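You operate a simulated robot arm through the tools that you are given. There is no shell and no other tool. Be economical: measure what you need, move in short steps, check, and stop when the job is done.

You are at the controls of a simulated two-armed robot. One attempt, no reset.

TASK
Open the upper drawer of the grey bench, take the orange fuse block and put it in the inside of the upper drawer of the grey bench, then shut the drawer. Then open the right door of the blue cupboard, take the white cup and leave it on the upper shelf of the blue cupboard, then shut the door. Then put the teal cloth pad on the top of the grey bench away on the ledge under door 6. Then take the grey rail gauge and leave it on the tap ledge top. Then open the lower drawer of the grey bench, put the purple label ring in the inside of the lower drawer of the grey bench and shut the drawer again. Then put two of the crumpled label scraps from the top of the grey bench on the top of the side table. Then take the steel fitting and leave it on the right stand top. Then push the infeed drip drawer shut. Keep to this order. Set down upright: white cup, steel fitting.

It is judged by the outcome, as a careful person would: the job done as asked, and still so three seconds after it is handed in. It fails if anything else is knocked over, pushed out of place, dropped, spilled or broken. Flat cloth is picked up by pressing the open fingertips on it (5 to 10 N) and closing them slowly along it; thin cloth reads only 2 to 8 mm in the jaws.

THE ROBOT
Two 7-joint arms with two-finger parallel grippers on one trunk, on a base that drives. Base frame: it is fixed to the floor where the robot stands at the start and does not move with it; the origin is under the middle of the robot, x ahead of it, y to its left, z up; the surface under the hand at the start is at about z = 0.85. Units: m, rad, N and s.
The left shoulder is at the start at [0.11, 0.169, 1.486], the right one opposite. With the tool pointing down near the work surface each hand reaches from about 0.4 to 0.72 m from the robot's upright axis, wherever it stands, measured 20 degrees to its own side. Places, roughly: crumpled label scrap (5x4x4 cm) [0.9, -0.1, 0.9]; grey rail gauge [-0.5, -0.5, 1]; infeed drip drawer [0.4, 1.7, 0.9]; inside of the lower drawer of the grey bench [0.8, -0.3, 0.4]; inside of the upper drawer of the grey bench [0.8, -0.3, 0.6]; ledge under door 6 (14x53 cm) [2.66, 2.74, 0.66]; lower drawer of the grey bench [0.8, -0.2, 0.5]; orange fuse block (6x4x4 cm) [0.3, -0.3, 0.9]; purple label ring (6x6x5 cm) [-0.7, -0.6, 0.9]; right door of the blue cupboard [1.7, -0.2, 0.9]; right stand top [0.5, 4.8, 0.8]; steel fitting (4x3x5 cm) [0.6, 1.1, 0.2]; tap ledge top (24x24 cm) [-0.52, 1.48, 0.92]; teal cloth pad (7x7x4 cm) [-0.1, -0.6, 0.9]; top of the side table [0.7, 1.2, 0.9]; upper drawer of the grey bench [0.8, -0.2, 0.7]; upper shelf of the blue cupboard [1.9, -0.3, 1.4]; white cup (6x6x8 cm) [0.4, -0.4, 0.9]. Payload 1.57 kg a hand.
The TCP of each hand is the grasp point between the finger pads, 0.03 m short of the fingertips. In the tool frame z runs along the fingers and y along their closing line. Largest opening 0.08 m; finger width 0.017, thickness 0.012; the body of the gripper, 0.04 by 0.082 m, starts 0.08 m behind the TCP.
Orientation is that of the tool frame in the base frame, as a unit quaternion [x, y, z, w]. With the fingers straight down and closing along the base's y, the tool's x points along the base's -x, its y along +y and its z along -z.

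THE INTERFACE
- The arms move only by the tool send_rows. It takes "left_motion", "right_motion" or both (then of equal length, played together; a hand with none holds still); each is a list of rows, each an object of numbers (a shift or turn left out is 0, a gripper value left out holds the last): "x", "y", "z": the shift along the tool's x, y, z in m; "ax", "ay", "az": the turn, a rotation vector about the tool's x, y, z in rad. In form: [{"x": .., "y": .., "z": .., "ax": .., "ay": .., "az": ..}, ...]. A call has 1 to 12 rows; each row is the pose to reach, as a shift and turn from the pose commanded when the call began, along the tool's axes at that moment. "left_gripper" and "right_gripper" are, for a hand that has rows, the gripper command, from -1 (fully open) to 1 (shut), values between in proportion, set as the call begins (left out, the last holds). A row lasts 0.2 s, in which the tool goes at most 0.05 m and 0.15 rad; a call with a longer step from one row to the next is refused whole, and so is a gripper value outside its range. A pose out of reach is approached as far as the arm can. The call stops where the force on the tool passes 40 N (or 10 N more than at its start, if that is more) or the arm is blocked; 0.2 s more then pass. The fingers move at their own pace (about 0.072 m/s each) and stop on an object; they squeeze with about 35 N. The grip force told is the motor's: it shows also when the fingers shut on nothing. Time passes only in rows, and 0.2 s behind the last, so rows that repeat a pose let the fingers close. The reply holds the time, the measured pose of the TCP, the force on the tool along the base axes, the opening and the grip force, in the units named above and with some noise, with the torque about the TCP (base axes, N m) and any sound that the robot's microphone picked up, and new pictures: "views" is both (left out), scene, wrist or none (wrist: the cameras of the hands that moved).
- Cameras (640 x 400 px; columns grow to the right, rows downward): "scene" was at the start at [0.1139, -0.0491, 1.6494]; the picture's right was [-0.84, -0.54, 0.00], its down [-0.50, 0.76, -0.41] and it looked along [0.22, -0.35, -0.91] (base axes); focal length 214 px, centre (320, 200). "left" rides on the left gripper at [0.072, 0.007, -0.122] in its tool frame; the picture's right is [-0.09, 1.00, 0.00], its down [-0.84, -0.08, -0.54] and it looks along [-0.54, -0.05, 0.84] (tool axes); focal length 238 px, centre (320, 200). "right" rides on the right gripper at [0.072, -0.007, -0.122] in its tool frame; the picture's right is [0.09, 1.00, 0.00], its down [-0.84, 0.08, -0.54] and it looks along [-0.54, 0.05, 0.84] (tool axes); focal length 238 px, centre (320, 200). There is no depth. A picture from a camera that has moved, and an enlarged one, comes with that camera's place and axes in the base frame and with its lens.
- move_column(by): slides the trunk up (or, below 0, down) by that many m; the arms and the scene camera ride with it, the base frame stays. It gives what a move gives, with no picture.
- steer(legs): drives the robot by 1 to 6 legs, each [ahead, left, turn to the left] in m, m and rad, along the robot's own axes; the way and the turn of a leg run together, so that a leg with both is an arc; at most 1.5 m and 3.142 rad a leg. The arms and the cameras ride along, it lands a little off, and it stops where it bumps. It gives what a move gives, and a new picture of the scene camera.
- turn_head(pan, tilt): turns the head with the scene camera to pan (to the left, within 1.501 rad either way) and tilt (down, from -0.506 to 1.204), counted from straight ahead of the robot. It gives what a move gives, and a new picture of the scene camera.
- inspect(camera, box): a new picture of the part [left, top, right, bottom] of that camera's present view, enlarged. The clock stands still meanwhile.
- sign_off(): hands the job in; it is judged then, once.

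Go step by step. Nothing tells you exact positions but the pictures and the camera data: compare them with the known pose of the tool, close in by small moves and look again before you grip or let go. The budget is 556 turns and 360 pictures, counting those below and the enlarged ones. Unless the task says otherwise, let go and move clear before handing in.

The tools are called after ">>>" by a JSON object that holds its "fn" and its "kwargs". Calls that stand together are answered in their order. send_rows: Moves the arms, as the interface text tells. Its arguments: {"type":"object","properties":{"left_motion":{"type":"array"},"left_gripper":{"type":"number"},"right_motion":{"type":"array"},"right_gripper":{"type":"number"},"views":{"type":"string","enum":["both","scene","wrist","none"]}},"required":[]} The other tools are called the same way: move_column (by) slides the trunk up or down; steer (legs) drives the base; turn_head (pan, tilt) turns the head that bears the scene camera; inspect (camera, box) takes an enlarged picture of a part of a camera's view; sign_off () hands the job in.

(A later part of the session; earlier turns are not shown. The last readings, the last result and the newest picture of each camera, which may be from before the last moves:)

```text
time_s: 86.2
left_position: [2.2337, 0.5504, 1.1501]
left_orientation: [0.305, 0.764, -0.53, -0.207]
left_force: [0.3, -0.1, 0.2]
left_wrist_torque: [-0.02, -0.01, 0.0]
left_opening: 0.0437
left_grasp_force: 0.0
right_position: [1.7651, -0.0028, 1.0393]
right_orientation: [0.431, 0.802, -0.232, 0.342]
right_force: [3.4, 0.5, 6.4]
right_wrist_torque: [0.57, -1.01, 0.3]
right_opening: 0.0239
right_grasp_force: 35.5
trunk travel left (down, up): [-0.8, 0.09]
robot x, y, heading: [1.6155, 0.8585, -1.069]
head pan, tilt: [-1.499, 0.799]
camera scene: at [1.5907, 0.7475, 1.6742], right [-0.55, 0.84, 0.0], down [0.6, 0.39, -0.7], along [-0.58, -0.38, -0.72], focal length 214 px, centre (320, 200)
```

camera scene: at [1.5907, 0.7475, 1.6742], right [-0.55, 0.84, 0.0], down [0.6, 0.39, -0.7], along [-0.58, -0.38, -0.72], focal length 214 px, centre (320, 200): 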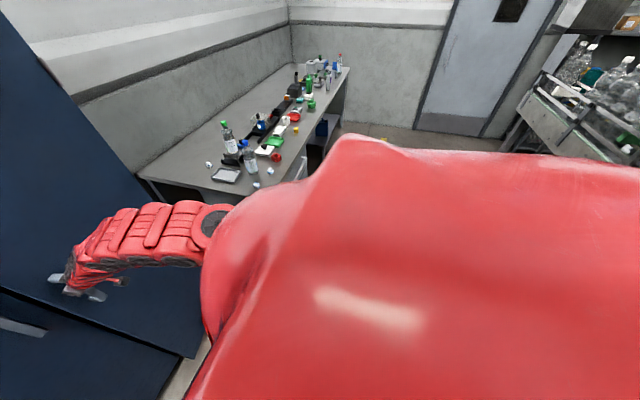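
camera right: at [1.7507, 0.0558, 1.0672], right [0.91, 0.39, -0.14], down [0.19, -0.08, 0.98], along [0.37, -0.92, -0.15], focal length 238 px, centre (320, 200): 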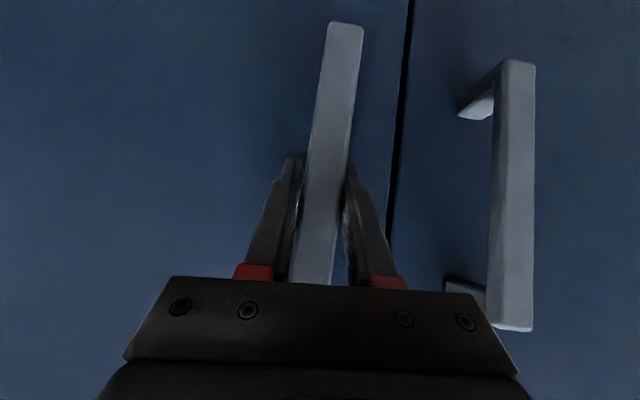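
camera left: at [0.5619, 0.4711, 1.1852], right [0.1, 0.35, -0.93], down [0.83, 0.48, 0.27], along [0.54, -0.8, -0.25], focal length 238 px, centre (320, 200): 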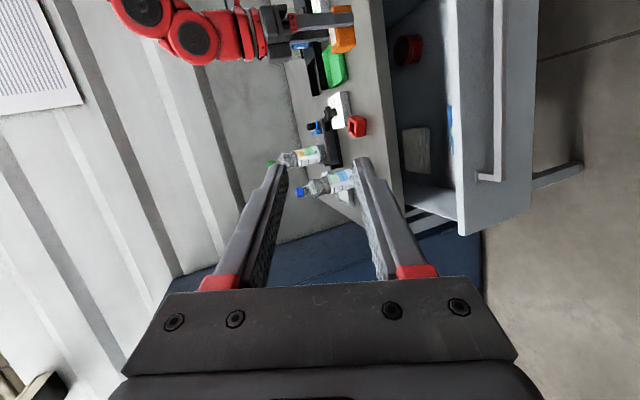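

Space behind is limited, so I'll regrip lower on the bar with a closer stance. First open the fingers and slide the hand down the bar.

>>> {"fn": "send_rows", "kwargs": {"right_motion": [{"z": 0}, {"z": 0}, {"x": 0.02, "y": 0.002, "z": 0.017}, {"x": 0.04, "y": 0.004, "z": 0.035}, {"x": 0.056, "y": 0.006, "z": 0.049}, {"x": 0.056, "y": 0.006, "z": 0.049}], "right_gripper": -0.35, "views": "none"}}

>>> {"fn": "move_column", "kwargs": {"by": 0.09}}

>>> {"fn": "send_rows", "kwargs": {"right_motion": [{"x": 0.022, "y": 0.002, "z": 0.02}, {"x": 0.045, "y": 0.005, "z": 0.04}, {"x": 0.065, "y": 0.007, "z": 0.057}, {"x": 0.065, "y": 0.007, "z": 0.057}], "views": "wrist"}}

```text
time_s: 87.6
left_position: [2.2319, 0.5489, 1.151]
left_orientation: [0.305, 0.764, -0.529, -0.208]
left_force: [1.1, -0.6, 1.1]
left_wrist_torque: [0.01, 0.0, -0.01]
left_opening: 0.044
left_grasp_force: 0.0
right_position: [1.7666, -0.0026, 0.9644]
right_orientation: [0.431, 0.802, -0.232, 0.343]
right_force: [-0.4, -0.4, 1.1]
right_wrist_torque: [0.01, -0.04, 0.02]
right_opening: 0.054
right_grasp_force: 0.1
trunk travel left (down, up): [-0.8, 0.09]
robot x, y, heading: [1.615, 0.8593, -1.064]
head pan, tilt: [-1.499, 0.799]
```

```text
time_s: 88.8
left_position: [2.2328, 0.5485, 1.24]
left_orientation: [0.306, 0.764, -0.529, -0.207]
left_force: [-0.7, 0.1, 0.0]
left_wrist_torque: [-0.01, 0.01, -0.04]
left_opening: 0.0438
left_grasp_force: 0.0
right_position: [1.7661, -0.0037, 1.0538]
right_orientation: [0.431, 0.802, -0.232, 0.342]
right_force: [0.0, 0.2, 0.1]
right_wrist_torque: [0.05, 0.01, -0.01]
right_opening: 0.0541
right_grasp_force: 0.1
trunk travel left (down, up): [-0.89, 0.0]
robot x, y, heading: [1.6139, 0.8577, -1.066]
head pan, tilt: [-1.499, 0.799]
```

```text
time_s: 89.8
left_position: [2.2347, 0.5496, 1.2404]
left_orientation: [0.304, 0.765, -0.529, -0.208]
left_force: [-0.4, -0.2, 0.0]
left_wrist_torque: [0.02, -0.02, -0.04]
left_opening: 0.0441
left_grasp_force: 0.2
right_position: [1.7561, 0.0007, 0.9775]
right_orientation: [0.431, 0.802, -0.232, 0.342]
right_force: [0.0, -0.5, -0.5]
right_wrist_torque: [0.01, -0.01, -0.01]
right_opening: 0.054
right_grasp_force: 0.0
right hand out of reach, approached as far as the arm can: row 3, 4
trunk travel left (down, up): [-0.89, 0.0]
robot x, y, heading: [1.6183, 0.8604, -1.062]
head pan, tilt: [-1.499, 0.799]
camera right: at [1.6781, 0.1156, 1.0064], right [0.81, 0.57, -0.15], down [0.21, -0.05, 0.98], along [0.55, -0.82, -0.15], focal length 238 px, centre (320, 200)
```

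right: 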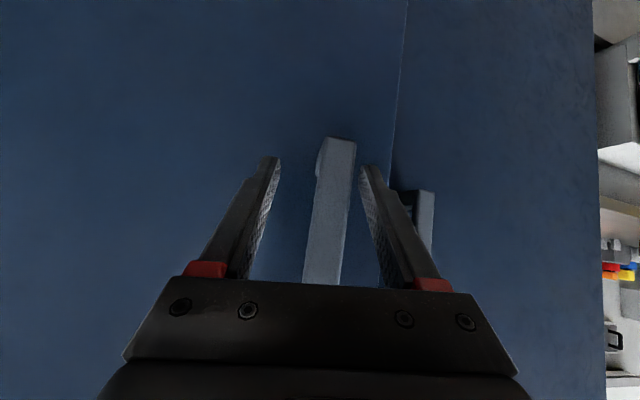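

>>> {"fn": "send_rows", "kwargs": {"right_motion": [{"x": 0.026, "y": 0.002, "z": -0.03}, {"x": 0.052, "y": 0.004, "z": -0.06}, {"x": 0.079, "y": 0.006, "z": -0.09}, {"x": 0.105, "y": 0.008, "z": -0.121}, {"x": 0.105, "y": 0.008, "z": -0.121}], "views": "none"}}

```text
time_s: 90.6
left_position: [2.2283, 0.5443, 1.2409]
left_orientation: [0.306, 0.765, -0.527, -0.208]
left_force: [-1.2, -0.6, 1.0]
left_wrist_torque: [0.0, -0.06, 0.01]
left_opening: 0.0439
left_grasp_force: 0.0
right_position: [1.7271, 0.0898, 0.9618]
right_orientation: [0.418, 0.815, -0.228, 0.33]
right_force: [-12.0, -14.4, -12.4]
right_wrist_torque: [0.14, -0.21, -0.3]
right_opening: 0.0684
right_grasp_force: 8.4
right hand out of reach, approached as far as the arm can: row 3
trunk travel left (down, up): [-0.89, 0.0]
robot x, y, heading: [1.6222, 0.8554, -1.069]
head pan, tilt: [-1.499, 0.799]
stopped in row 3 (right hand): the force on the tool passed its limit at 76 N (the readings are from after the stop); the commanded pose is now the measured one
```

>>> {"fn": "turn_head", "kwargs": {"pan": -0.1, "tilt": 0.5}}

>>> {"fn": "inspect", "kwargs": {"camera": "right", "box": [0, 0, 640, 400]}}

```text
time_s: 92.1
left_position: [2.2299, 0.5451, 1.2407]
left_orientation: [0.305, 0.765, -0.528, -0.207]
left_force: [0.3, 0.6, -0.2]
left_wrist_torque: [0.0, 0.02, -0.03]
left_opening: 0.0437
left_grasp_force: 0.0
right_position: [1.7331, 0.0926, 0.9624]
right_orientation: [0.414, 0.817, -0.226, 0.332]
right_force: [-20.2, -18.9, 3.7]
right_wrist_torque: [-0.39, 0.22, -0.44]
right_opening: 0.0792
right_grasp_force: 13.9
trunk travel left (down, up): [-0.89, 0.0]
robot x, y, heading: [1.6173, 0.8581, -1.064]
head pan, tilt: [-0.099, 0.499]
camera scene: at [1.6884, 0.7027, 1.7899], right [-0.92, -0.39, 0.0], down [-0.19, 0.44, -0.88], along [0.35, -0.81, -0.48], focal length 214 px, centre (320, 200)
```

scene: 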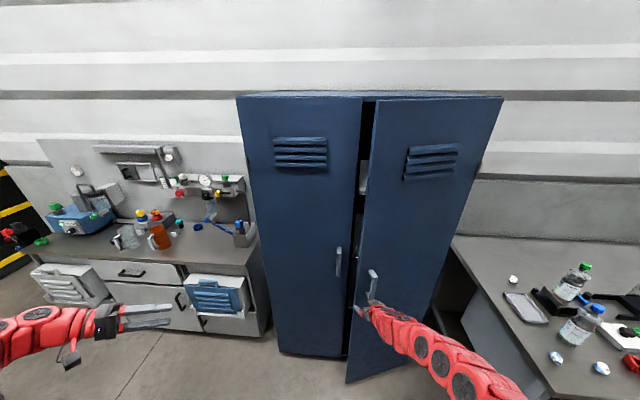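

```text
1.00 times, centred on (320, 200) of right (not enlarged: the box is as wide or as high as the picture)
camera zoom: at [1.6518, 0.2036, 0.9949], right [0.78, 0.6, -0.16], down [0.24, -0.05, 0.97], along [0.57, -0.8, -0.18], focal length 238 px, centre (320, 200)
```

zoom: 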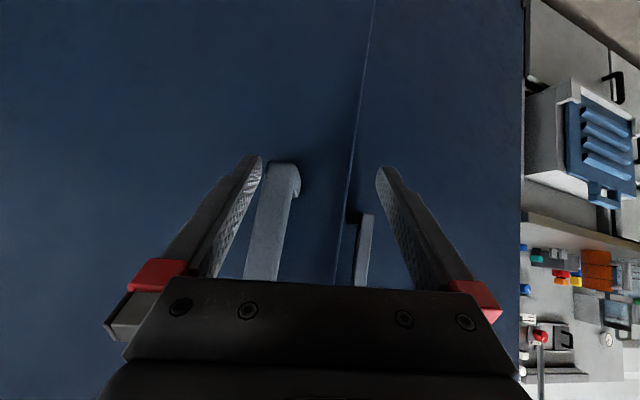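

The snag actually opened the door further (about 22°). I centre on the bar, grip again and keep pulling with the arm.

>>> {"fn": "send_rows", "kwargs": {"right_motion": [{"y": -0.015, "z": 0.005}, {"y": -0.028, "z": 0.012}, {"y": -0.028, "z": 0.012}], "right_gripper": -0.6, "views": "none"}}

>>> {"fn": "send_rows", "kwargs": {"right_motion": [{"z": 0}, {"z": 0}, {"z": 0}, {"z": 0}], "right_gripper": 1, "views": "wrist"}}

```text
time_s: 92.9
left_position: [2.2307, 0.5483, 1.2412]
left_orientation: [0.306, 0.764, -0.529, -0.208]
left_force: [0.9, 0.1, -0.2]
left_wrist_torque: [-0.04, -0.01, 0.0]
left_opening: 0.0439
left_grasp_force: 0.0
right_position: [1.718, 0.072, 0.9578]
right_orientation: [0.414, 0.817, -0.226, 0.332]
right_force: [-0.2, 0.7, 0.5]
right_wrist_torque: [0.02, -0.03, -0.01]
right_opening: 0.064
right_grasp_force: 0.0
trunk travel left (down, up): [-0.89, 0.0]
robot x, y, heading: [1.6196, 0.8593, -1.063]
head pan, tilt: [-0.099, 0.499]
```

```text
time_s: 93.9
left_position: [2.2304, 0.5469, 1.2407]
left_orientation: [0.305, 0.764, -0.528, -0.208]
left_force: [0.0, 0.1, 0.5]
left_wrist_torque: [-0.01, 0.0, 0.02]
left_opening: 0.0441
left_grasp_force: 0.1
right_position: [1.7163, 0.0701, 0.9581]
right_orientation: [0.415, 0.816, -0.228, 0.332]
right_force: [-6.8, -6.0, 3.9]
right_wrist_torque: [0.14, 0.24, -0.27]
right_opening: 0.0219
right_grasp_force: 34.9
trunk travel left (down, up): [-0.89, 0.0]
robot x, y, heading: [1.6136, 0.862, -1.071]
head pan, tilt: [-0.099, 0.499]
camera right: at [1.6351, 0.1816, 0.9901], right [0.78, 0.6, -0.16], down [0.24, -0.05, 0.97], along [0.57, -0.8, -0.18], focal length 238 px, centre (320, 200)
```

right: 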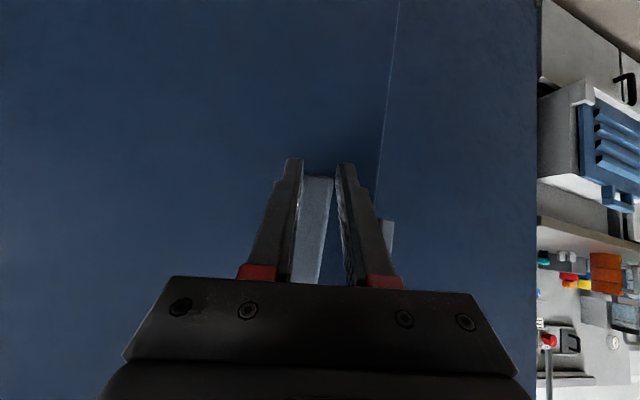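

>>> {"fn": "send_rows", "kwargs": {"right_motion": [{"x": 0.027, "y": -0.0104, "z": -0.0276, "ax": -0.073, "ay": -0.01, "az": -0.0675}, {"x": 0.0534, "y": -0.0242, "z": -0.0542, "ax": -0.146, "ay": -0.019, "az": -0.135}, {"x": 0.079, "y": -0.042, "z": -0.0794, "ax": -0.219, "ay": -0.029, "az": -0.2025}, {"x": 0.103, "y": -0.063, "z": -0.102, "ax": -0.292, "ay": -0.0386, "az": -0.27}], "views": "scene"}}

```text
time_s: 94.9
left_position: [2.2289, 0.5455, 1.2401]
left_orientation: [0.306, 0.765, -0.528, -0.208]
left_force: [0.3, 0.9, 0.3]
left_wrist_torque: [-0.02, 0.0, 0.05]
left_opening: 0.0441
left_grasp_force: 0.0
right_position: [1.5808, 0.1535, 0.9588]
right_orientation: [0.245, 0.882, -0.157, 0.372]
right_force: [-9.5, -20.3, 11.6]
right_wrist_torque: [-0.09, 0.35, -0.75]
right_opening: 0.0218
right_grasp_force: 34.8
trunk travel left (down, up): [-0.89, 0.0]
robot x, y, heading: [1.6187, 0.8594, -1.069]
head pan, tilt: [-0.099, 0.499]
camera scene: at [1.6893, 0.7034, 1.7899], right [-0.92, -0.39, 0.0], down [-0.19, 0.44, -0.88], along [0.35, -0.81, -0.48], focal length 214 px, centre (320, 200)
```

scene: 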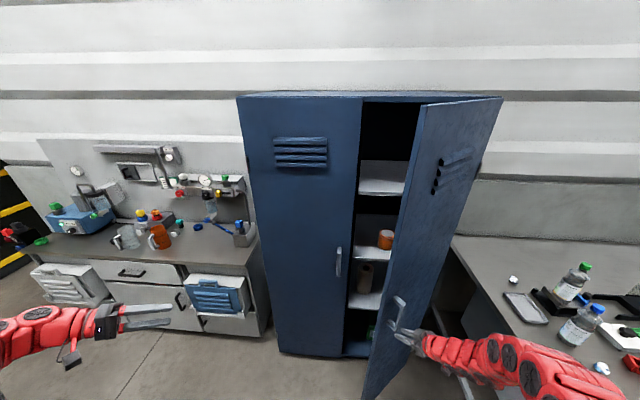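

The door is well open, interior shelves visible. I continue the arc another half radian.

>>> {"fn": "send_rows", "kwargs": {"right_motion": [{"x": 0.0333, "y": -0.0135, "z": -0.0343, "ax": -0.0916, "ay": -0.0119, "az": -0.0845}, {"x": 0.0658, "y": -0.0329, "z": -0.0667, "ax": -0.1833, "ay": -0.0237, "az": -0.169}, {"x": 0.0966, "y": -0.0577, "z": -0.0967, "ax": -0.2749, "ay": -0.0356, "az": -0.2535}, {"x": 0.1255, "y": -0.0877, "z": -0.1238, "ax": -0.3665, "ay": -0.0474, "az": -0.338}], "views": "scene"}}

```text
time_s: 95.9
left_position: [2.2306, 0.5497, 1.2429]
left_orientation: [0.305, 0.764, -0.529, -0.208]
left_force: [0.2, 0.0, -0.2]
left_wrist_torque: [0.02, -0.02, 0.02]
left_opening: 0.044
left_grasp_force: 0.0
right_position: [1.4146, 0.2018, 0.9594]
right_orientation: [0.04, 0.915, -0.067, 0.396]
right_force: [-0.5, 1.1, 0.9]
right_wrist_torque: [-0.05, -0.04, 0.01]
right_opening: 0.0
right_grasp_force: 21.4
right hand out of reach, approached as far as the arm can: row 4
trunk travel left (down, up): [-0.89, 0.0]
robot x, y, heading: [1.6183, 0.855, -1.065]
head pan, tilt: [-0.099, 0.499]
camera scene: at [1.6922, 0.7091, 1.7905], right [-0.92, -0.39, 0.0], down [-0.19, 0.44, -0.88], along [0.35, -0.81, -0.48], focal length 214 px, centre (320, 200)
```

scene: 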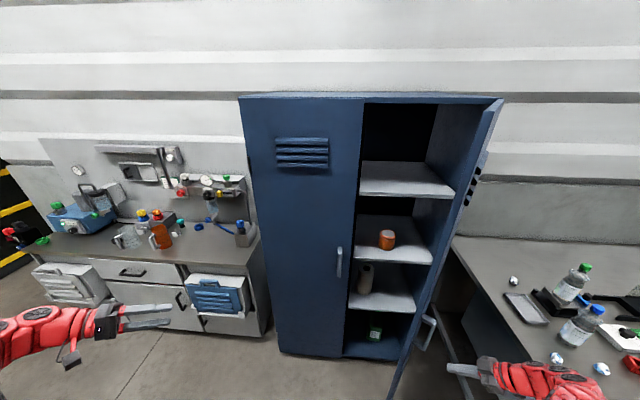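

The door stands open about 70°. I shift right to clear the door, then bring the right hand back to a compact pose before fetching the cup.

>>> {"fn": "steer", "kwargs": {"legs": [[-0.05, -0.235, 0]]}}

```text
time_s: 97.7
left_position: [2.0045, 0.4786, 1.24]
left_orientation: [0.307, 0.763, -0.529, -0.209]
left_force: [-0.2, -0.2, -0.2]
left_wrist_torque: [-0.01, 0.01, 0.01]
left_opening: 0.0439
left_grasp_force: 0.1
right_position: [1.1857, 0.1318, 0.9601]
right_orientation: [0.041, 0.915, -0.07, 0.396]
right_force: [0.7, -1.7, 0.3]
right_wrist_torque: [0.03, 0.04, 0.0]
right_opening: 0.0002
right_grasp_force: 21.8
trunk travel left (down, up): [-0.89, 0.0]
robot x, y, heading: [1.3892, 0.792, -1.075]
head pan, tilt: [-0.099, 0.499]
camera scene: at [1.4662, 0.6394, 1.79], right [-0.92, -0.39, 0.0], down [-0.19, 0.44, -0.88], along [0.34, -0.81, -0.48], focal length 214 px, centre (320, 200)
```

scene: 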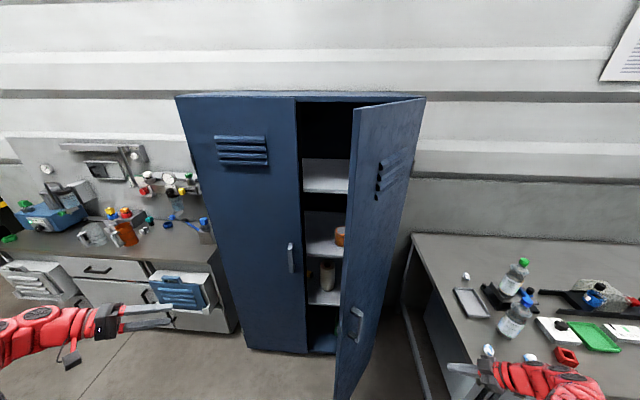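

>>> {"fn": "send_rows", "kwargs": {"left_motion": [{"z": -0.04}, {"z": -0.08}, {"z": -0.12}, {"z": -0.14}], "views": "none"}}

```text
time_s: 98.7
left_position: [2.0199, 0.5035, 1.2629]
left_orientation: [0.305, 0.764, -0.529, -0.21]
left_force: [-0.3, 0.2, -0.5]
left_wrist_torque: [-0.03, 0.0, 0.0]
left_opening: 0.0441
left_grasp_force: 0.1
left hand out of reach, approached as far as the arm can: row 1, 2, 3, 4
right_position: [1.1852, 0.1331, 0.9591]
right_orientation: [0.041, 0.915, -0.07, 0.396]
right_force: [0.3, -0.2, 0.8]
right_wrist_torque: [-0.01, 0.03, 0.03]
right_opening: 0.0
right_grasp_force: 21.2
trunk travel left (down, up): [-0.89, 0.0]
robot x, y, heading: [1.3921, 0.7896, -1.072]
head pan, tilt: [-0.099, 0.499]
```

>>> {"fn": "send_rows", "kwargs": {"left_motion": [{"y": 0.042, "z": 0.016}, {"y": 0.084, "z": 0.032}, {"y": 0.126, "z": 0.048}, {"y": 0.168, "z": 0.065}, {"y": 0.21, "z": 0.081}, {"y": 0.252, "z": 0.098}, {"y": 0.267, "z": 0.06}, {"y": 0.281, "z": 0.023}, {"y": 0.296, "z": -0.014}, {"y": 0.31, "z": -0.051}, {"y": 0.325, "z": -0.088}], "views": "none"}}

```text
time_s: 101.1
left_position: [1.966, 0.5714, 1.0666]
left_orientation: [0.307, 0.763, -0.53, -0.207]
left_force: [-0.4, 0.2, 1.1]
left_wrist_torque: [-0.02, 0.0, 0.01]
left_opening: 0.044
left_grasp_force: 0.1
left hand out of reach, approached as far as the arm can: row 1, 2, 3, 4, 5, 6, 7, 8, 9, 10, 11
right_position: [1.1864, 0.1335, 0.9594]
right_orientation: [0.042, 0.915, -0.071, 0.396]
right_force: [0.0, -0.4, -0.6]
right_wrist_torque: [-0.03, 0.0, -0.02]
right_opening: 0.0
right_grasp_force: 21.2
trunk travel left (down, up): [-0.89, 0.0]
robot x, y, heading: [1.3912, 0.7889, -1.072]
head pan, tilt: [-0.099, 0.499]
```

>>> {"fn": "steer", "kwargs": {"legs": [[-0.165, -0.784, 0]]}}

```text
time_s: 105.4
left_position: [1.1918, 0.3361, 1.0637]
left_orientation: [0.307, 0.763, -0.529, -0.209]
left_force: [-0.5, 0.4, 0.0]
left_wrist_torque: [0.0, 0.0, 0.01]
left_opening: 0.0441
left_grasp_force: 0.0
right_position: [0.4097, -0.0988, 0.959]
right_orientation: [0.042, 0.915, -0.07, 0.396]
right_force: [0.6, 0.7, 0.0]
right_wrist_torque: [0.0, -0.03, 0.0]
right_opening: 0.0
right_grasp_force: 20.9
trunk travel left (down, up): [-0.89, 0.0]
robot x, y, heading: [0.6142, 0.5607, -1.073]
head pan, tilt: [-0.099, 0.499]
camera scene: at [0.6898, 0.4058, 1.79], right [-0.92, -0.39, 0.0], down [-0.19, 0.44, -0.88], along [0.34, -0.81, -0.48], focal length 214 px, centre (320, 200)
```

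scene: 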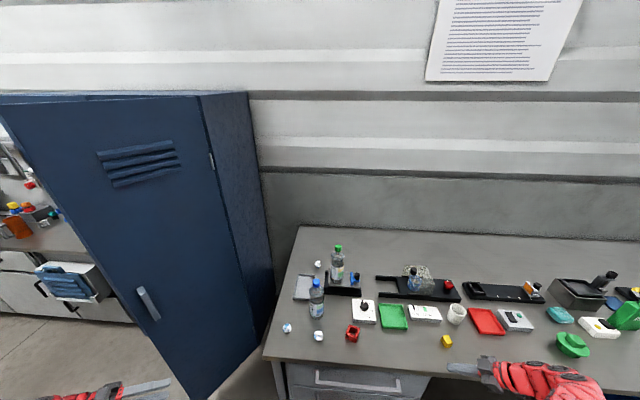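

I see the whole bench. I rearrange the right hand to point forward-down in front of the robot for the cup grasp.

>>> {"fn": "send_rows", "kwargs": {"right_motion": [{"x": -0.0305, "y": 0.0093, "z": 0.0242, "ax": 0.079, "ay": 0.01, "az": 0.073}, {"x": -0.061, "y": 0.0186, "z": 0.0484, "ax": 0.158, "ay": 0.021, "az": 0.1465}, {"x": -0.0915, "y": 0.0279, "z": 0.0725, "ax": 0.237, "ay": 0.031, "az": 0.22}, {"x": -0.122, "y": 0.0372, "z": 0.0967, "ax": 0.3155, "ay": 0.0415, "az": 0.293}, {"x": -0.1525, "y": 0.0464, "z": 0.1209, "ax": 0.394, "ay": 0.052, "az": 0.366}, {"x": -0.183, "y": 0.0557, "z": 0.145, "ax": 0.473, "ay": 0.062, "az": 0.4395}, {"x": -0.2135, "y": 0.065, "z": 0.1692, "ax": 0.552, "ay": 0.0726, "az": 0.513}, {"x": -0.244, "y": 0.0743, "z": 0.1934, "ax": 0.631, "ay": 0.083, "az": 0.586}, {"x": -0.244, "y": 0.0743, "z": 0.1934, "ax": 0.631, "ay": 0.083, "az": 0.586}], "right_gripper": -1, "views": "scene"}}

```text
time_s: 107.4
left_position: [1.1911, 0.3349, 1.0669]
left_orientation: [0.308, 0.763, -0.529, -0.208]
left_force: [-0.3, -0.2, 0.4]
left_wrist_torque: [0.0, -0.01, -0.01]
left_opening: 0.044
left_grasp_force: 0.1
right_position: [0.7473, -0.1235, 0.9358]
right_orientation: [0.423, 0.813, -0.228, 0.329]
right_force: [0.4, -0.7, -0.2]
right_wrist_torque: [-0.04, -0.01, 0.01]
right_opening: 0.0802
right_grasp_force: 0.1
right hand out of reach, approached as far as the arm can: row 2, 4, 5, 6, 7, 8, 9
trunk travel left (down, up): [-0.89, 0.0]
robot x, y, heading: [0.6154, 0.5584, -1.075]
head pan, tilt: [-0.099, 0.499]
camera scene: at [0.6878, 0.4045, 1.79], right [-0.92, -0.39, 0.0], down [-0.18, 0.44, -0.88], along [0.34, -0.81, -0.48], focal length 214 px, centre (320, 200)
```

scene: 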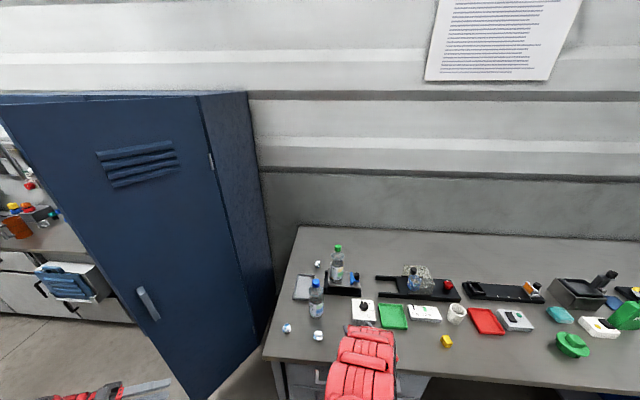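

>>> {"fn": "steer", "kwargs": {"legs": [[-0.021, -0.315, 0], [0, 0, -0.2]]}}

>>> {"fn": "inspect", "kwargs": {"camera": "right", "box": [0, 0, 640, 400]}}

```text
time_s: 110.3
left_position: [0.8433, 0.088, 1.0649]
left_orientation: [0.385, 0.727, -0.504, -0.263]
left_force: [-0.3, -0.1, -0.6]
left_wrist_torque: [0.02, -0.04, 0.0]
left_opening: 0.0441
left_grasp_force: 0.1
right_position: [0.3144, -0.2676, 0.9348]
right_orientation: [0.505, 0.764, -0.263, 0.304]
right_force: [0.0, -1.6, -0.1]
right_wrist_torque: [-0.04, 0.0, -0.02]
right_opening: 0.0798
right_grasp_force: 0.1
trunk travel left (down, up): [-0.89, 0.0]
robot x, y, heading: [0.3226, 0.4276, -1.28]
head pan, tilt: [-0.099, 0.499]
camera scene: at [0.3659, 0.2607, 1.79], right [-0.98, -0.19, 0.0], down [-0.09, 0.47, -0.88], along [0.17, -0.86, -0.48], focal length 214 px, centre (320, 200)
```

scene: 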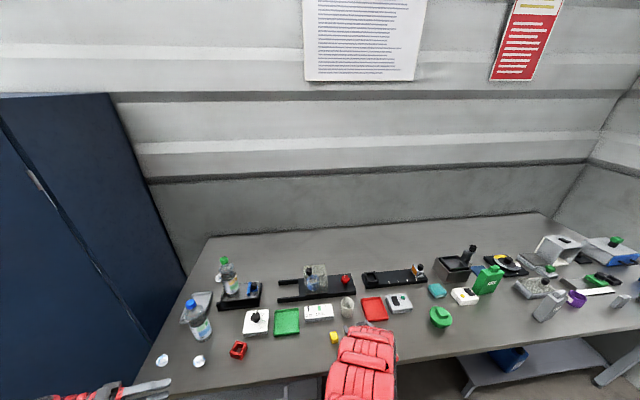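

```text
1.00 times, centred on (320, 200) of right (not enlarged: the box is as wide or as high as the picture)
camera zoom: at [0.2619, -0.1411, 0.967], right [0.9, 0.41, -0.16], down [0.22, -0.1, 0.97], along [0.38, -0.91, -0.18], focal length 238 px, centre (320, 200)
```

zoom: 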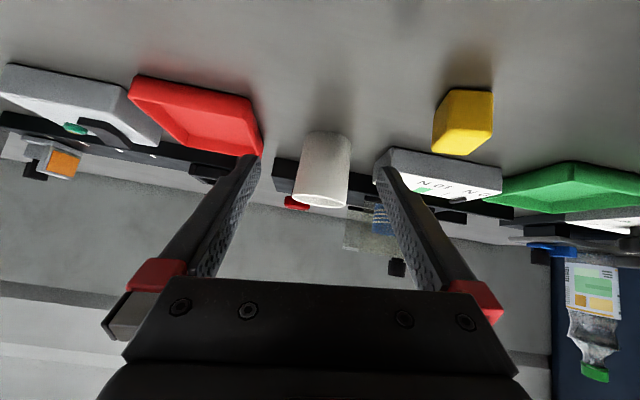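

The cup is straight ahead at about (0.362, -0.382). I advance in two stages with the fingers fully open.

>>> {"fn": "send_rows", "kwargs": {"right_motion": [{"x": -0.02, "y": 0.001, "z": 0.025}, {"x": -0.035, "y": 0.003, "z": 0.05}, {"x": -0.042, "y": 0.003, "z": 0.068}, {"x": -0.042, "y": 0.003, "z": 0.068}], "views": "wrist"}}

```text
time_s: 111.3
left_position: [0.8436, 0.0893, 1.0644]
left_orientation: [0.385, 0.727, -0.504, -0.263]
left_force: [0.3, -0.2, 0.4]
left_wrist_torque: [-0.05, -0.01, 0.01]
left_opening: 0.044
left_grasp_force: 0.1
right_position: [0.3439, -0.3393, 0.9221]
right_orientation: [0.505, 0.764, -0.262, 0.304]
right_force: [-1.0, 0.2, 0.6]
right_wrist_torque: [0.0, 0.02, 0.02]
right_opening: 0.0798
right_grasp_force: 0.1
trunk travel left (down, up): [-0.89, 0.0]
robot x, y, heading: [0.3229, 0.4291, -1.281]
head pan, tilt: [-0.099, 0.499]
camera right: at [0.291, -0.213, 0.9528], right [0.9, 0.41, -0.16], down [0.22, -0.1, 0.97], along [0.38, -0.91, -0.18], focal length 238 px, centre (320, 200)
```

right: 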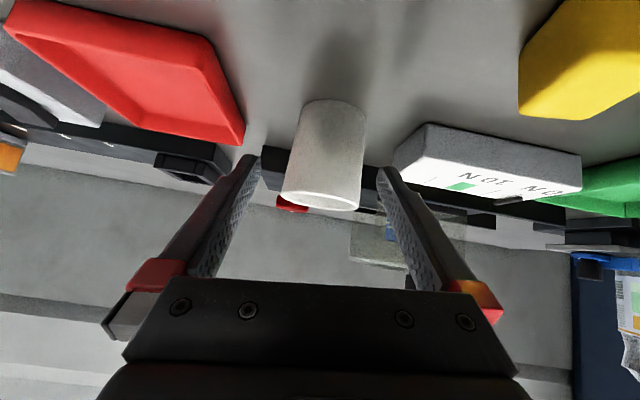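

>>> {"fn": "send_rows", "kwargs": {"right_motion": [{"x": -0.01, "y": 0.001, "z": 0.02}, {"x": -0.02, "y": 0.002, "z": 0.038}, {"x": -0.022, "y": 0.002, "z": 0.043}, {"x": -0.022, "y": 0.002, "z": 0.043}], "views": "wrist"}}

```text
time_s: 112.3
left_position: [0.8433, 0.0893, 1.064]
left_orientation: [0.385, 0.727, -0.504, -0.263]
left_force: [-0.3, 0.3, 0.0]
left_wrist_torque: [-0.02, 0.03, -0.04]
left_opening: 0.0441
left_grasp_force: 0.0
right_position: [0.3602, -0.3792, 0.9084]
right_orientation: [0.505, 0.764, -0.263, 0.304]
right_force: [0.0, 1.0, -0.6]
right_wrist_torque: [-0.04, -0.01, 0.0]
right_opening: 0.0798
right_grasp_force: 0.1
right hand out of reach, approached as far as the arm can: row 3, 4
trunk travel left (down, up): [-0.89, 0.0]
robot x, y, heading: [0.3268, 0.4273, -1.283]
head pan, tilt: [-0.099, 0.499]
camera right: at [0.3071, -0.2521, 0.94], right [0.9, 0.41, -0.16], down [0.22, -0.1, 0.97], along [0.38, -0.91, -0.18], focal length 238 px, centre (320, 200)
```

right: 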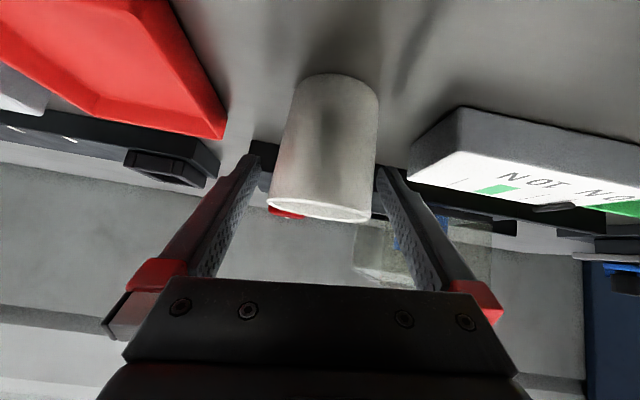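

Cup is between the fingers. Closing and lifting a little.

>>> {"fn": "send_rows", "kwargs": {"right_motion": [{"z": 0}, {"z": 0}, {"z": 0}], "right_gripper": 1, "views": "wrist"}}

```text
time_s: 113.1
left_position: [0.8449, 0.0878, 1.0656]
left_orientation: [0.386, 0.726, -0.505, -0.263]
left_force: [0.4, -0.2, -0.2]
left_wrist_torque: [0.01, 0.02, 0.01]
left_opening: 0.0441
left_grasp_force: 0.0
right_position: [0.3611, -0.3796, 0.9076]
right_orientation: [0.505, 0.764, -0.263, 0.304]
right_force: [0.6, -0.1, 0.1]
right_wrist_torque: [0.0, 0.02, -0.02]
right_opening: 0.0595
right_grasp_force: 34.9
trunk travel left (down, up): [-0.89, 0.0]
robot x, y, heading: [0.3249, 0.4269, -1.283]
head pan, tilt: [-0.099, 0.499]
camera right: at [0.307, -0.2518, 0.9402], right [0.9, 0.41, -0.16], down [0.22, -0.1, 0.97], along [0.38, -0.91, -0.18], focal length 238 px, centre (320, 200)
```

right: 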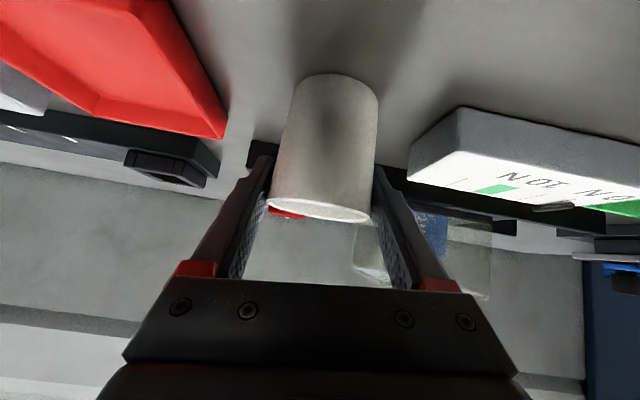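

>>> {"fn": "send_rows", "kwargs": {"right_motion": [{"x": -0.015, "y": -0.002, "z": -0.013}, {"x": -0.044, "y": -0.006, "z": -0.04}, {"x": -0.073, "y": -0.0095, "z": -0.068}, {"x": -0.102, "y": -0.013, "z": -0.095}, {"x": -0.131, "y": -0.017, "z": -0.122}, {"x": -0.16, "y": -0.021, "z": -0.149}], "views": "both"}}

```text
time_s: 114.5
left_position: [0.8428, 0.0888, 1.0652]
left_orientation: [0.386, 0.726, -0.505, -0.263]
left_force: [0.0, 0.4, 1.1]
left_wrist_torque: [0.0, 0.02, -0.02]
left_opening: 0.0439
left_grasp_force: 0.0
right_position: [0.3601, -0.3783, 1.097]
right_orientation: [0.504, 0.765, -0.262, 0.303]
right_force: [0.5, -0.7, 0.1]
right_wrist_torque: [0.01, 0.01, 0.0]
right_opening: 0.0593
right_grasp_force: 34.6
right hand out of reach, approached as far as the arm can: row 6
trunk travel left (down, up): [-0.89, 0.0]
robot x, y, heading: [0.327, 0.4239, -1.285]
head pan, tilt: [-0.099, 0.499]
camera scene: at [0.366, 0.2606, 1.7899], right [-0.98, -0.19, 0.0], down [-0.09, 0.47, -0.88], along [0.16, -0.86, -0.48], focal length 214 px, centre (320, 200)
camera right: at [0.3068, -0.2518, 1.1299], right [0.9, 0.41, -0.16], down [0.22, -0.1, 0.97], along [0.38, -0.91, -0.18], focal length 238 px, centre (320, 200)
```

scene: 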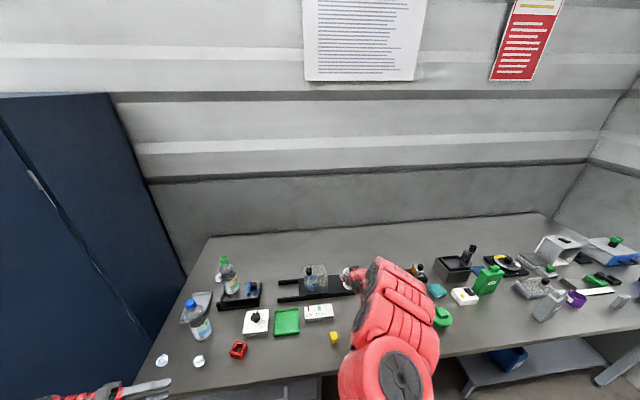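
right: 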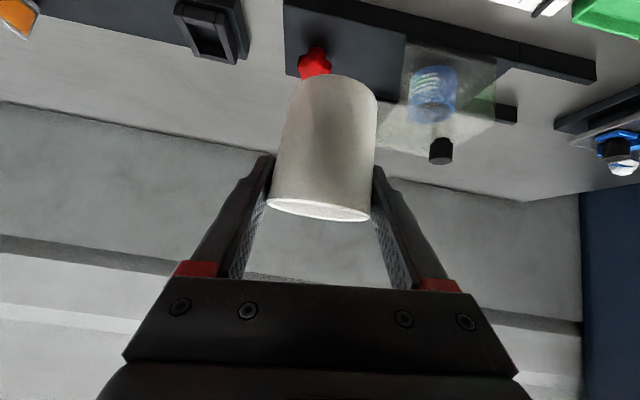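

The cup is lifted. Bottles are in the straight path, so I back along the bench first and then turn left to point the arm along the aisle.

>>> {"fn": "steer", "kwargs": {"legs": [[0, -0.34, 0], [0, 0, 1.58]]}}

```text
time_s: 120.5
left_position: [0.3378, 0.8535, 1.0664]
left_orientation: [-0.245, 0.785, -0.541, 0.173]
left_force: [0.2, -0.1, 0.0]
left_wrist_torque: [0.01, -0.02, 0.03]
left_opening: 0.0439
left_grasp_force: 0.1
right_position: [0.8089, 0.3742, 1.0978]
right_orientation: [-0.188, 0.897, 0.032, 0.4]
right_force: [-0.5, -0.6, -1.0]
right_wrist_torque: [0.0, 0.0, 0.01]
right_opening: 0.0585
right_grasp_force: 34.6
trunk travel left (down, up): [-0.89, 0.0]
robot x, y, heading: [0.004, 0.3317, 0.309]
head pan, tilt: [-0.099, 0.499]
camera scene: at [0.172, 0.3745, 1.79], right [0.2, -0.98, 0.0], down [-0.47, -0.1, -0.88], along [0.86, 0.17, -0.48], focal length 214 px, centre (320, 200)
```

scene: 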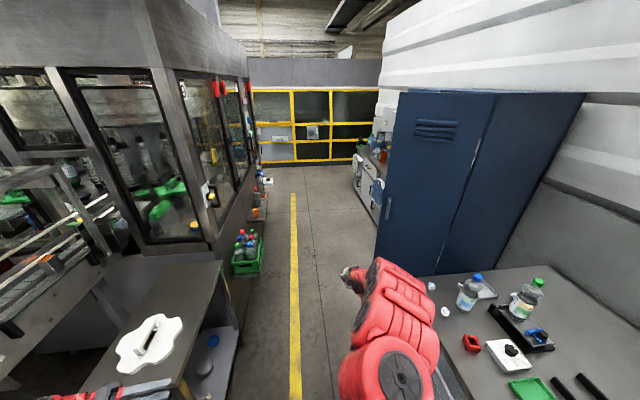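

>>> {"fn": "send_rows", "kwargs": {"left_motion": [{"x": 0.001, "y": -0.015, "z": 0.04}, {"x": 0.002, "y": -0.031, "z": 0.081}, {"x": 0.004, "y": -0.046, "z": 0.121}, {"x": 0.005, "y": -0.061, "z": 0.162}, {"x": 0.006, "y": -0.077, "z": 0.202}, {"x": 0.0074, "y": -0.092, "z": 0.243}], "views": "none"}}

```text
time_s: 121.9
left_position: [0.4807, 0.6383, 1.0645]
left_orientation: [-0.247, 0.785, -0.541, 0.174]
left_force: [0.5, -0.1, -0.2]
left_wrist_torque: [-0.01, 0.02, 0.02]
left_opening: 0.044
left_grasp_force: 0.1
right_position: [0.8106, 0.3729, 1.0975]
right_orientation: [-0.188, 0.896, 0.033, 0.4]
right_force: [0.8, -0.2, -1.4]
right_wrist_torque: [0.01, 0.01, 0.0]
right_opening: 0.0583
right_grasp_force: 34.6
trunk travel left (down, up): [-0.89, 0.0]
robot x, y, heading: [0.0015, 0.3308, 0.3]
head pan, tilt: [-0.099, 0.499]
```

>>> {"fn": "steer", "kwargs": {"legs": [[0.85, 0, 0], [0.85, 0, 0], [0, 0, -1.57]]}}

```text
time_s: 134.5
left_position: [1.9522, 0.3741, 1.0649]
left_orientation: [0.381, 0.728, -0.506, -0.26]
left_force: [-0.9, -0.8, -0.4]
left_wrist_torque: [0.0, -0.03, -0.04]
left_opening: 0.0441
left_grasp_force: 0.2
right_position: [1.6888, 0.0447, 1.0979]
right_orientation: [0.5, 0.768, -0.26, 0.305]
right_force: [-0.2, 0.1, 0.0]
right_wrist_torque: [0.01, 0.04, -0.02]
right_opening: 0.0576
right_grasp_force: 34.5
trunk travel left (down, up): [-0.89, 0.0]
robot x, y, heading: [1.6431, 0.8481, -1.268]
head pan, tilt: [-0.099, 0.499]
camera scene: at [1.687, 0.6843, 1.79], right [-0.98, -0.2, 0.0], down [-0.1, 0.47, -0.88], along [0.18, -0.86, -0.48], focal length 214 px, centre (320, 200)
```

scene: 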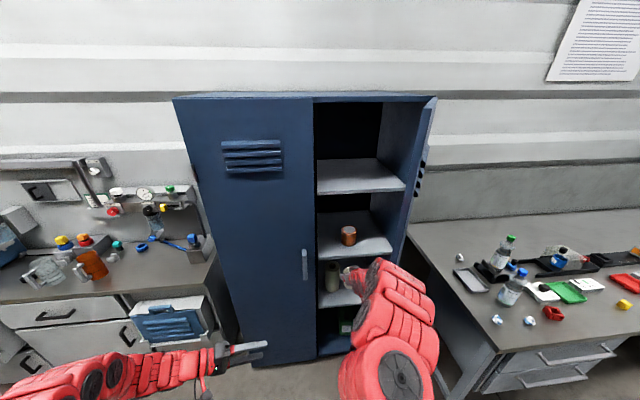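

The upper shelf is empty, top at about z = 1.405. I raise the cup to about 1.5 while extending a bit.

>>> {"fn": "send_rows", "kwargs": {"right_motion": [{"x": -0.0359, "y": -0.0045, "z": -0.0197}, {"x": -0.0718, "y": -0.009, "z": -0.0394}, {"x": -0.1077, "y": -0.0135, "z": -0.0591}, {"x": -0.1436, "y": -0.018, "z": -0.0788}, {"x": -0.1795, "y": -0.0225, "z": -0.0985}, {"x": -0.2154, "y": -0.027, "z": -0.1182}, {"x": -0.2513, "y": -0.0315, "z": -0.1379}, {"x": -0.2872, "y": -0.036, "z": -0.1576}, {"x": -0.3231, "y": -0.0405, "z": -0.1773}, {"x": -0.359, "y": -0.045, "z": -0.197}], "views": "both"}}

```text
time_s: 136.7
left_position: [1.9489, 0.3735, 1.0655]
left_orientation: [0.382, 0.729, -0.505, -0.26]
left_force: [0.7, -0.3, 0.3]
left_wrist_torque: [0.0, -0.01, 0.03]
left_opening: 0.0442
left_grasp_force: 0.1
right_position: [1.7, -0.0201, 1.1601]
right_orientation: [0.5, 0.768, -0.259, 0.306]
right_force: [-0.2, -0.2, 0.3]
right_wrist_torque: [-0.01, -0.05, 0.02]
right_opening: 0.0581
right_grasp_force: 35.2
right hand out of reach, approached as far as the arm can: row 1, 2, 3, 4, 5, 6, 7, 8, 9, 10
trunk travel left (down, up): [-0.89, 0.0]
robot x, y, heading: [1.6444, 0.8507, -1.267]
head pan, tilt: [-0.099, 0.499]
camera scene: at [1.6856, 0.6832, 1.7899], right [-0.98, -0.2, 0.0], down [-0.1, 0.47, -0.88], along [0.18, -0.86, -0.48], focal length 214 px, centre (320, 200)
camera right: at [1.6456, 0.1062, 1.1921], right [0.89, 0.42, -0.16], down [0.22, -0.1, 0.97], along [0.39, -0.9, -0.18], focal length 238 px, centre (320, 200)
```

scene: 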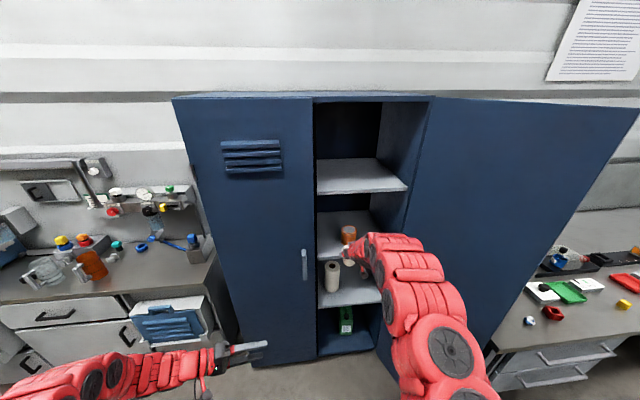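
right: 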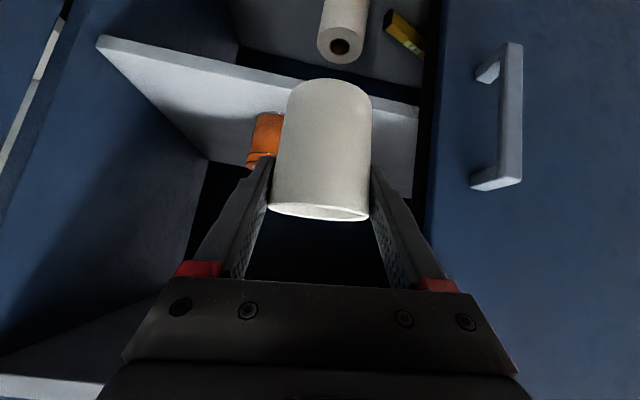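

The arm can't rise with this hand pitch at this reach (and its elbow nudged the door wider, which is fine). I turn to face the free aisle to find a feasible high pose with the cup in hand.

>>> {"fn": "steer", "kwargs": {"legs": [[0, 0, 1.5]]}}

>>> {"fn": "send_rows", "kwargs": {"right_motion": [{"x": -0.027, "y": -0.003, "z": 0.0295}, {"x": -0.054, "y": -0.006, "z": 0.059}, {"x": -0.081, "y": -0.008, "z": 0.088}, {"x": -0.1103, "y": -0.012, "z": 0.0609}, {"x": -0.1395, "y": -0.016, "z": 0.0338}, {"x": -0.1687, "y": -0.02, "z": 0.0067}, {"x": -0.1979, "y": -0.023, "z": -0.0204}, {"x": -0.227, "y": -0.027, "z": -0.0474}, {"x": -0.256, "y": -0.031, "z": -0.0745}, {"x": -0.2855, "y": -0.035, "z": -0.1016}], "views": "none"}}

```text
time_s: 140.8
left_position: [2.1416, 1.119, 1.0656]
left_orientation: [-0.216, 0.794, -0.547, 0.152]
left_force: [0.2, -0.3, 0.6]
left_wrist_torque: [-0.03, -0.01, 0.01]
left_opening: 0.0441
left_grasp_force: 0.0
right_position: [2.5132, 0.8382, 1.1597]
right_orientation: [-0.154, 0.903, 0.016, 0.4]
right_force: [0.2, 0.0, -0.5]
right_wrist_torque: [-0.02, 0.02, -0.03]
right_opening: 0.0578
right_grasp_force: 34.7
trunk travel left (down, up): [-0.89, 0.0]
robot x, y, heading: [1.6388, 0.8487, 0.218]
head pan, tilt: [-0.099, 0.499]
camera scene: at [1.8136, 0.8789, 1.79], right [0.12, -0.99, 0.0], down [-0.48, -0.06, -0.88], along [0.87, 0.11, -0.48], focal length 214 px, centre (320, 200)
```

scene: 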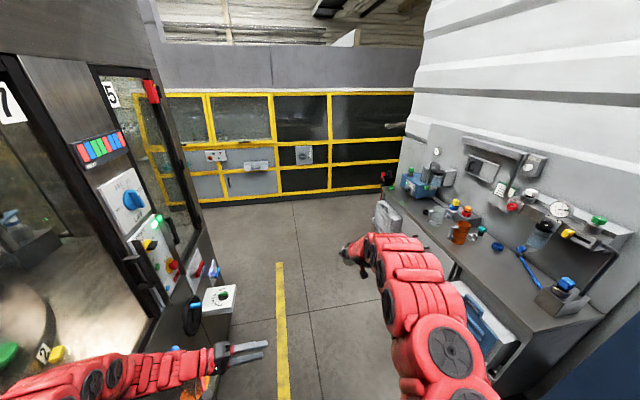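

```text
time_s: 142.9
left_position: [2.1405, 1.1182, 1.0677]
left_orientation: [-0.214, 0.794, -0.548, 0.153]
left_force: [-0.8, -0.1, 0.6]
left_wrist_torque: [0.01, 0.01, 0.0]
left_opening: 0.0441
left_grasp_force: 0.1
right_position: [2.5549, 0.874, 1.3826]
right_orientation: [-0.153, 0.9, 0.013, 0.407]
right_force: [-0.4, -1.8, 0.5]
right_wrist_torque: [0.06, -0.02, 0.09]
right_opening: 0.0576
right_grasp_force: 34.5
right hand out of reach, approached as far as the arm can: row 1, 2, 3, 4, 5, 6, 7, 8, 9, 10
trunk travel left (down, up): [-0.89, 0.0]
robot x, y, heading: [1.6405, 0.8492, 0.222]
head pan, tilt: [-0.099, 0.499]
```

Reached z = 1.38 at 0.90 m ahead. I test a little higher.

>>> {"fn": "send_rows", "kwargs": {"right_motion": [{"x": -0.0292, "y": -0.004, "z": -0.0271}, {"x": -0.0584, "y": -0.008, "z": -0.0542}, {"x": -0.0876, "y": -0.0114, "z": -0.0812}, {"x": -0.095, "y": -0.012, "z": -0.088}], "views": "none"}}

```text
time_s: 143.9
left_position: [2.1411, 1.1173, 1.0662]
left_orientation: [-0.215, 0.794, -0.547, 0.153]
left_force: [-0.5, -1.0, 0.5]
left_wrist_torque: [0.04, -0.01, 0.04]
left_opening: 0.0439
left_grasp_force: 0.0
right_position: [2.533, 0.8707, 1.4895]
right_orientation: [-0.153, 0.903, 0.017, 0.402]
right_force: [0.0, 0.1, -1.2]
right_wrist_torque: [0.02, -0.01, -0.01]
right_opening: 0.0575
right_grasp_force: 35.5
right hand out of reach, approached as far as the arm can: row 2, 3, 4
trunk travel left (down, up): [-0.89, 0.0]
robot x, y, heading: [1.642, 0.8535, 0.221]
head pan, tilt: [-0.099, 0.499]
```

Good: z = 1.49 held at 0.87 m ahead. I turn back to the cupboard.

>>> {"fn": "steer", "kwargs": {"legs": [[0, 0, -1.49]]}}

>>> {"fn": "inspect", "kwargs": {"camera": "right", "box": [0, 0, 640, 400]}}

```text
time_s: 148.0
left_position: [1.9537, 0.3745, 1.0652]
left_orientation: [0.379, 0.73, -0.507, -0.258]
left_force: [0.5, -0.3, -0.4]
left_wrist_torque: [0.03, 0.0, -0.01]
left_opening: 0.0443
left_grasp_force: 0.1
right_position: [1.7406, -0.0357, 1.4875]
right_orientation: [0.499, 0.769, -0.259, 0.306]
right_force: [-0.2, -0.3, 0.3]
right_wrist_torque: [0.02, -0.01, -0.02]
right_opening: 0.0572
right_grasp_force: 35.3
trunk travel left (down, up): [-0.89, 0.0]
robot x, y, heading: [1.643, 0.8448, -1.261]
head pan, tilt: [-0.099, 0.499]
camera scene: at [1.6877, 0.6844, 1.79], right [-0.98, -0.2, 0.0], down [-0.1, 0.47, -0.88], along [0.18, -0.86, -0.48], focal length 214 px, centre (320, 200)
```

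scene: 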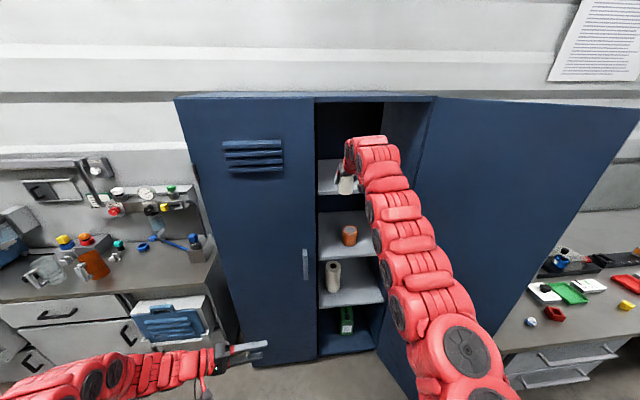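

```text
1.00 times, centred on (320, 200) of right (not enlarged: the box is as wide or as high as the picture)
camera zoom: at [1.6849, 0.0906, 1.5198], right [0.89, 0.42, -0.16], down [0.22, -0.1, 0.97], along [0.39, -0.9, -0.18], focal length 238 px, centre (320, 200)
```

zoom: 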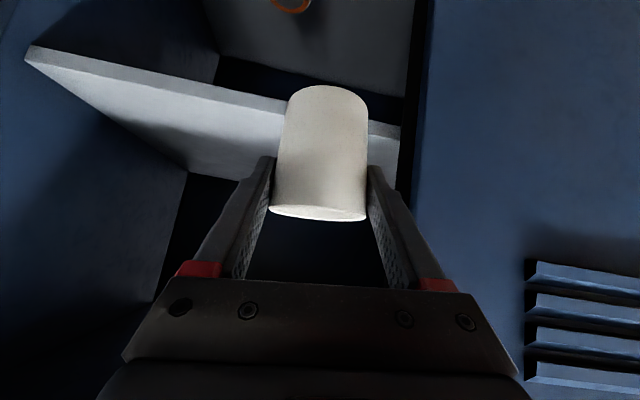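

Cup bottom clears the shelf by about 3 cm. I shift right and drive forward to bring the cup over the shelf.

>>> {"fn": "steer", "kwargs": {"legs": [[0.03, -0.09, 0], [0.16, 0, 0]]}}

>>> {"fn": "inspect", "kwargs": {"camera": "right", "box": [0, 0, 640, 400]}}

```text
time_s: 150.1
left_position: [1.9239, 0.1725, 1.0663]
left_orientation: [0.38, 0.73, -0.508, -0.256]
left_force: [-0.3, -0.5, 0.2]
left_wrist_torque: [-0.05, -0.01, 0.03]
left_opening: 0.0441
left_grasp_force: 0.1
right_position: [1.7112, -0.2388, 1.4902]
right_orientation: [0.497, 0.768, -0.261, 0.307]
right_force: [-0.6, 1.2, -0.4]
right_wrist_torque: [0.0, 0.01, -0.02]
right_opening: 0.0573
right_grasp_force: 35.6
trunk travel left (down, up): [-0.89, 0.0]
robot x, y, heading: [1.612, 0.6436, -1.266]
head pan, tilt: [-0.099, 0.499]
camera scene: at [1.6576, 0.482, 1.7905], right [-0.98, -0.21, 0.0], down [-0.1, 0.47, -0.88], along [0.18, -0.86, -0.48], focal length 214 px, centre (320, 200)
```

scene: 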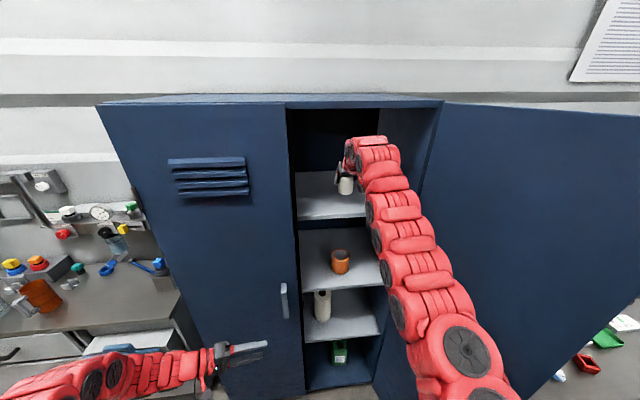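

```text
1.00 times, centred on (320, 200) of right (not enlarged: the box is as wide or as high as the picture)
camera zoom: at [1.6559, -0.1125, 1.5219], right [0.89, 0.42, -0.16], down [0.22, -0.09, 0.97], along [0.4, -0.9, -0.18], focal length 238 px, centre (320, 200)
```

zoom: 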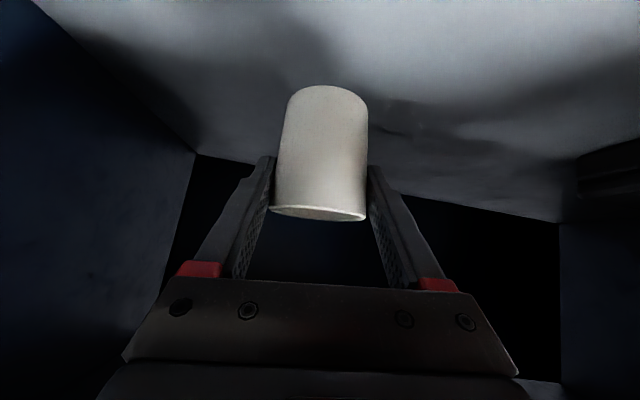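

>>> {"fn": "send_rows", "kwargs": {"right_motion": [{"x": 0.0073, "y": 0.001, "z": 0.0068}, {"x": 0.0146, "y": 0.002, "z": 0.0135}, {"x": 0.0183, "y": 0.0024, "z": 0.0169}, {"x": 0.0219, "y": 0.0029, "z": 0.0203}], "views": "wrist"}}

```text
time_s: 151.1
left_position: [1.9232, 0.1685, 1.0654]
left_orientation: [0.38, 0.73, -0.507, -0.257]
left_force: [0.2, 0.6, 0.4]
left_wrist_torque: [0.01, -0.02, 0.0]
left_opening: 0.0438
left_grasp_force: 0.2
right_position: [1.7111, -0.2417, 1.4592]
right_orientation: [0.497, 0.769, -0.259, 0.308]
right_force: [-0.4, -0.2, -0.4]
right_wrist_torque: [-0.01, 0.02, -0.02]
right_opening: 0.0573
right_grasp_force: 35.0
trunk travel left (down, up): [-0.89, 0.0]
robot x, y, heading: [1.6151, 0.6429, -1.265]
head pan, tilt: [-0.099, 0.499]
camera right: at [1.6559, -0.1166, 1.4904], right [0.89, 0.42, -0.16], down [0.22, -0.1, 0.97], along [0.4, -0.9, -0.18], focal length 238 px, centre (320, 200)
```

right: 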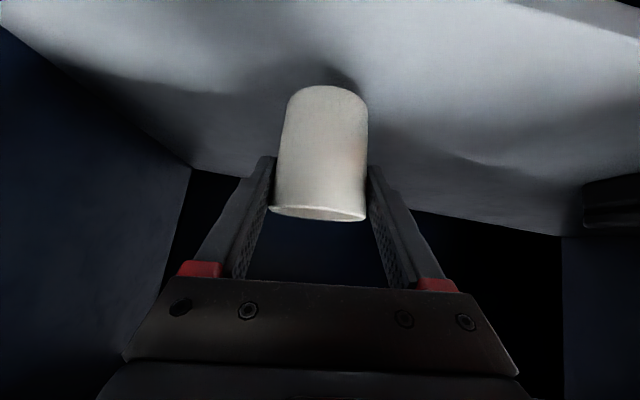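

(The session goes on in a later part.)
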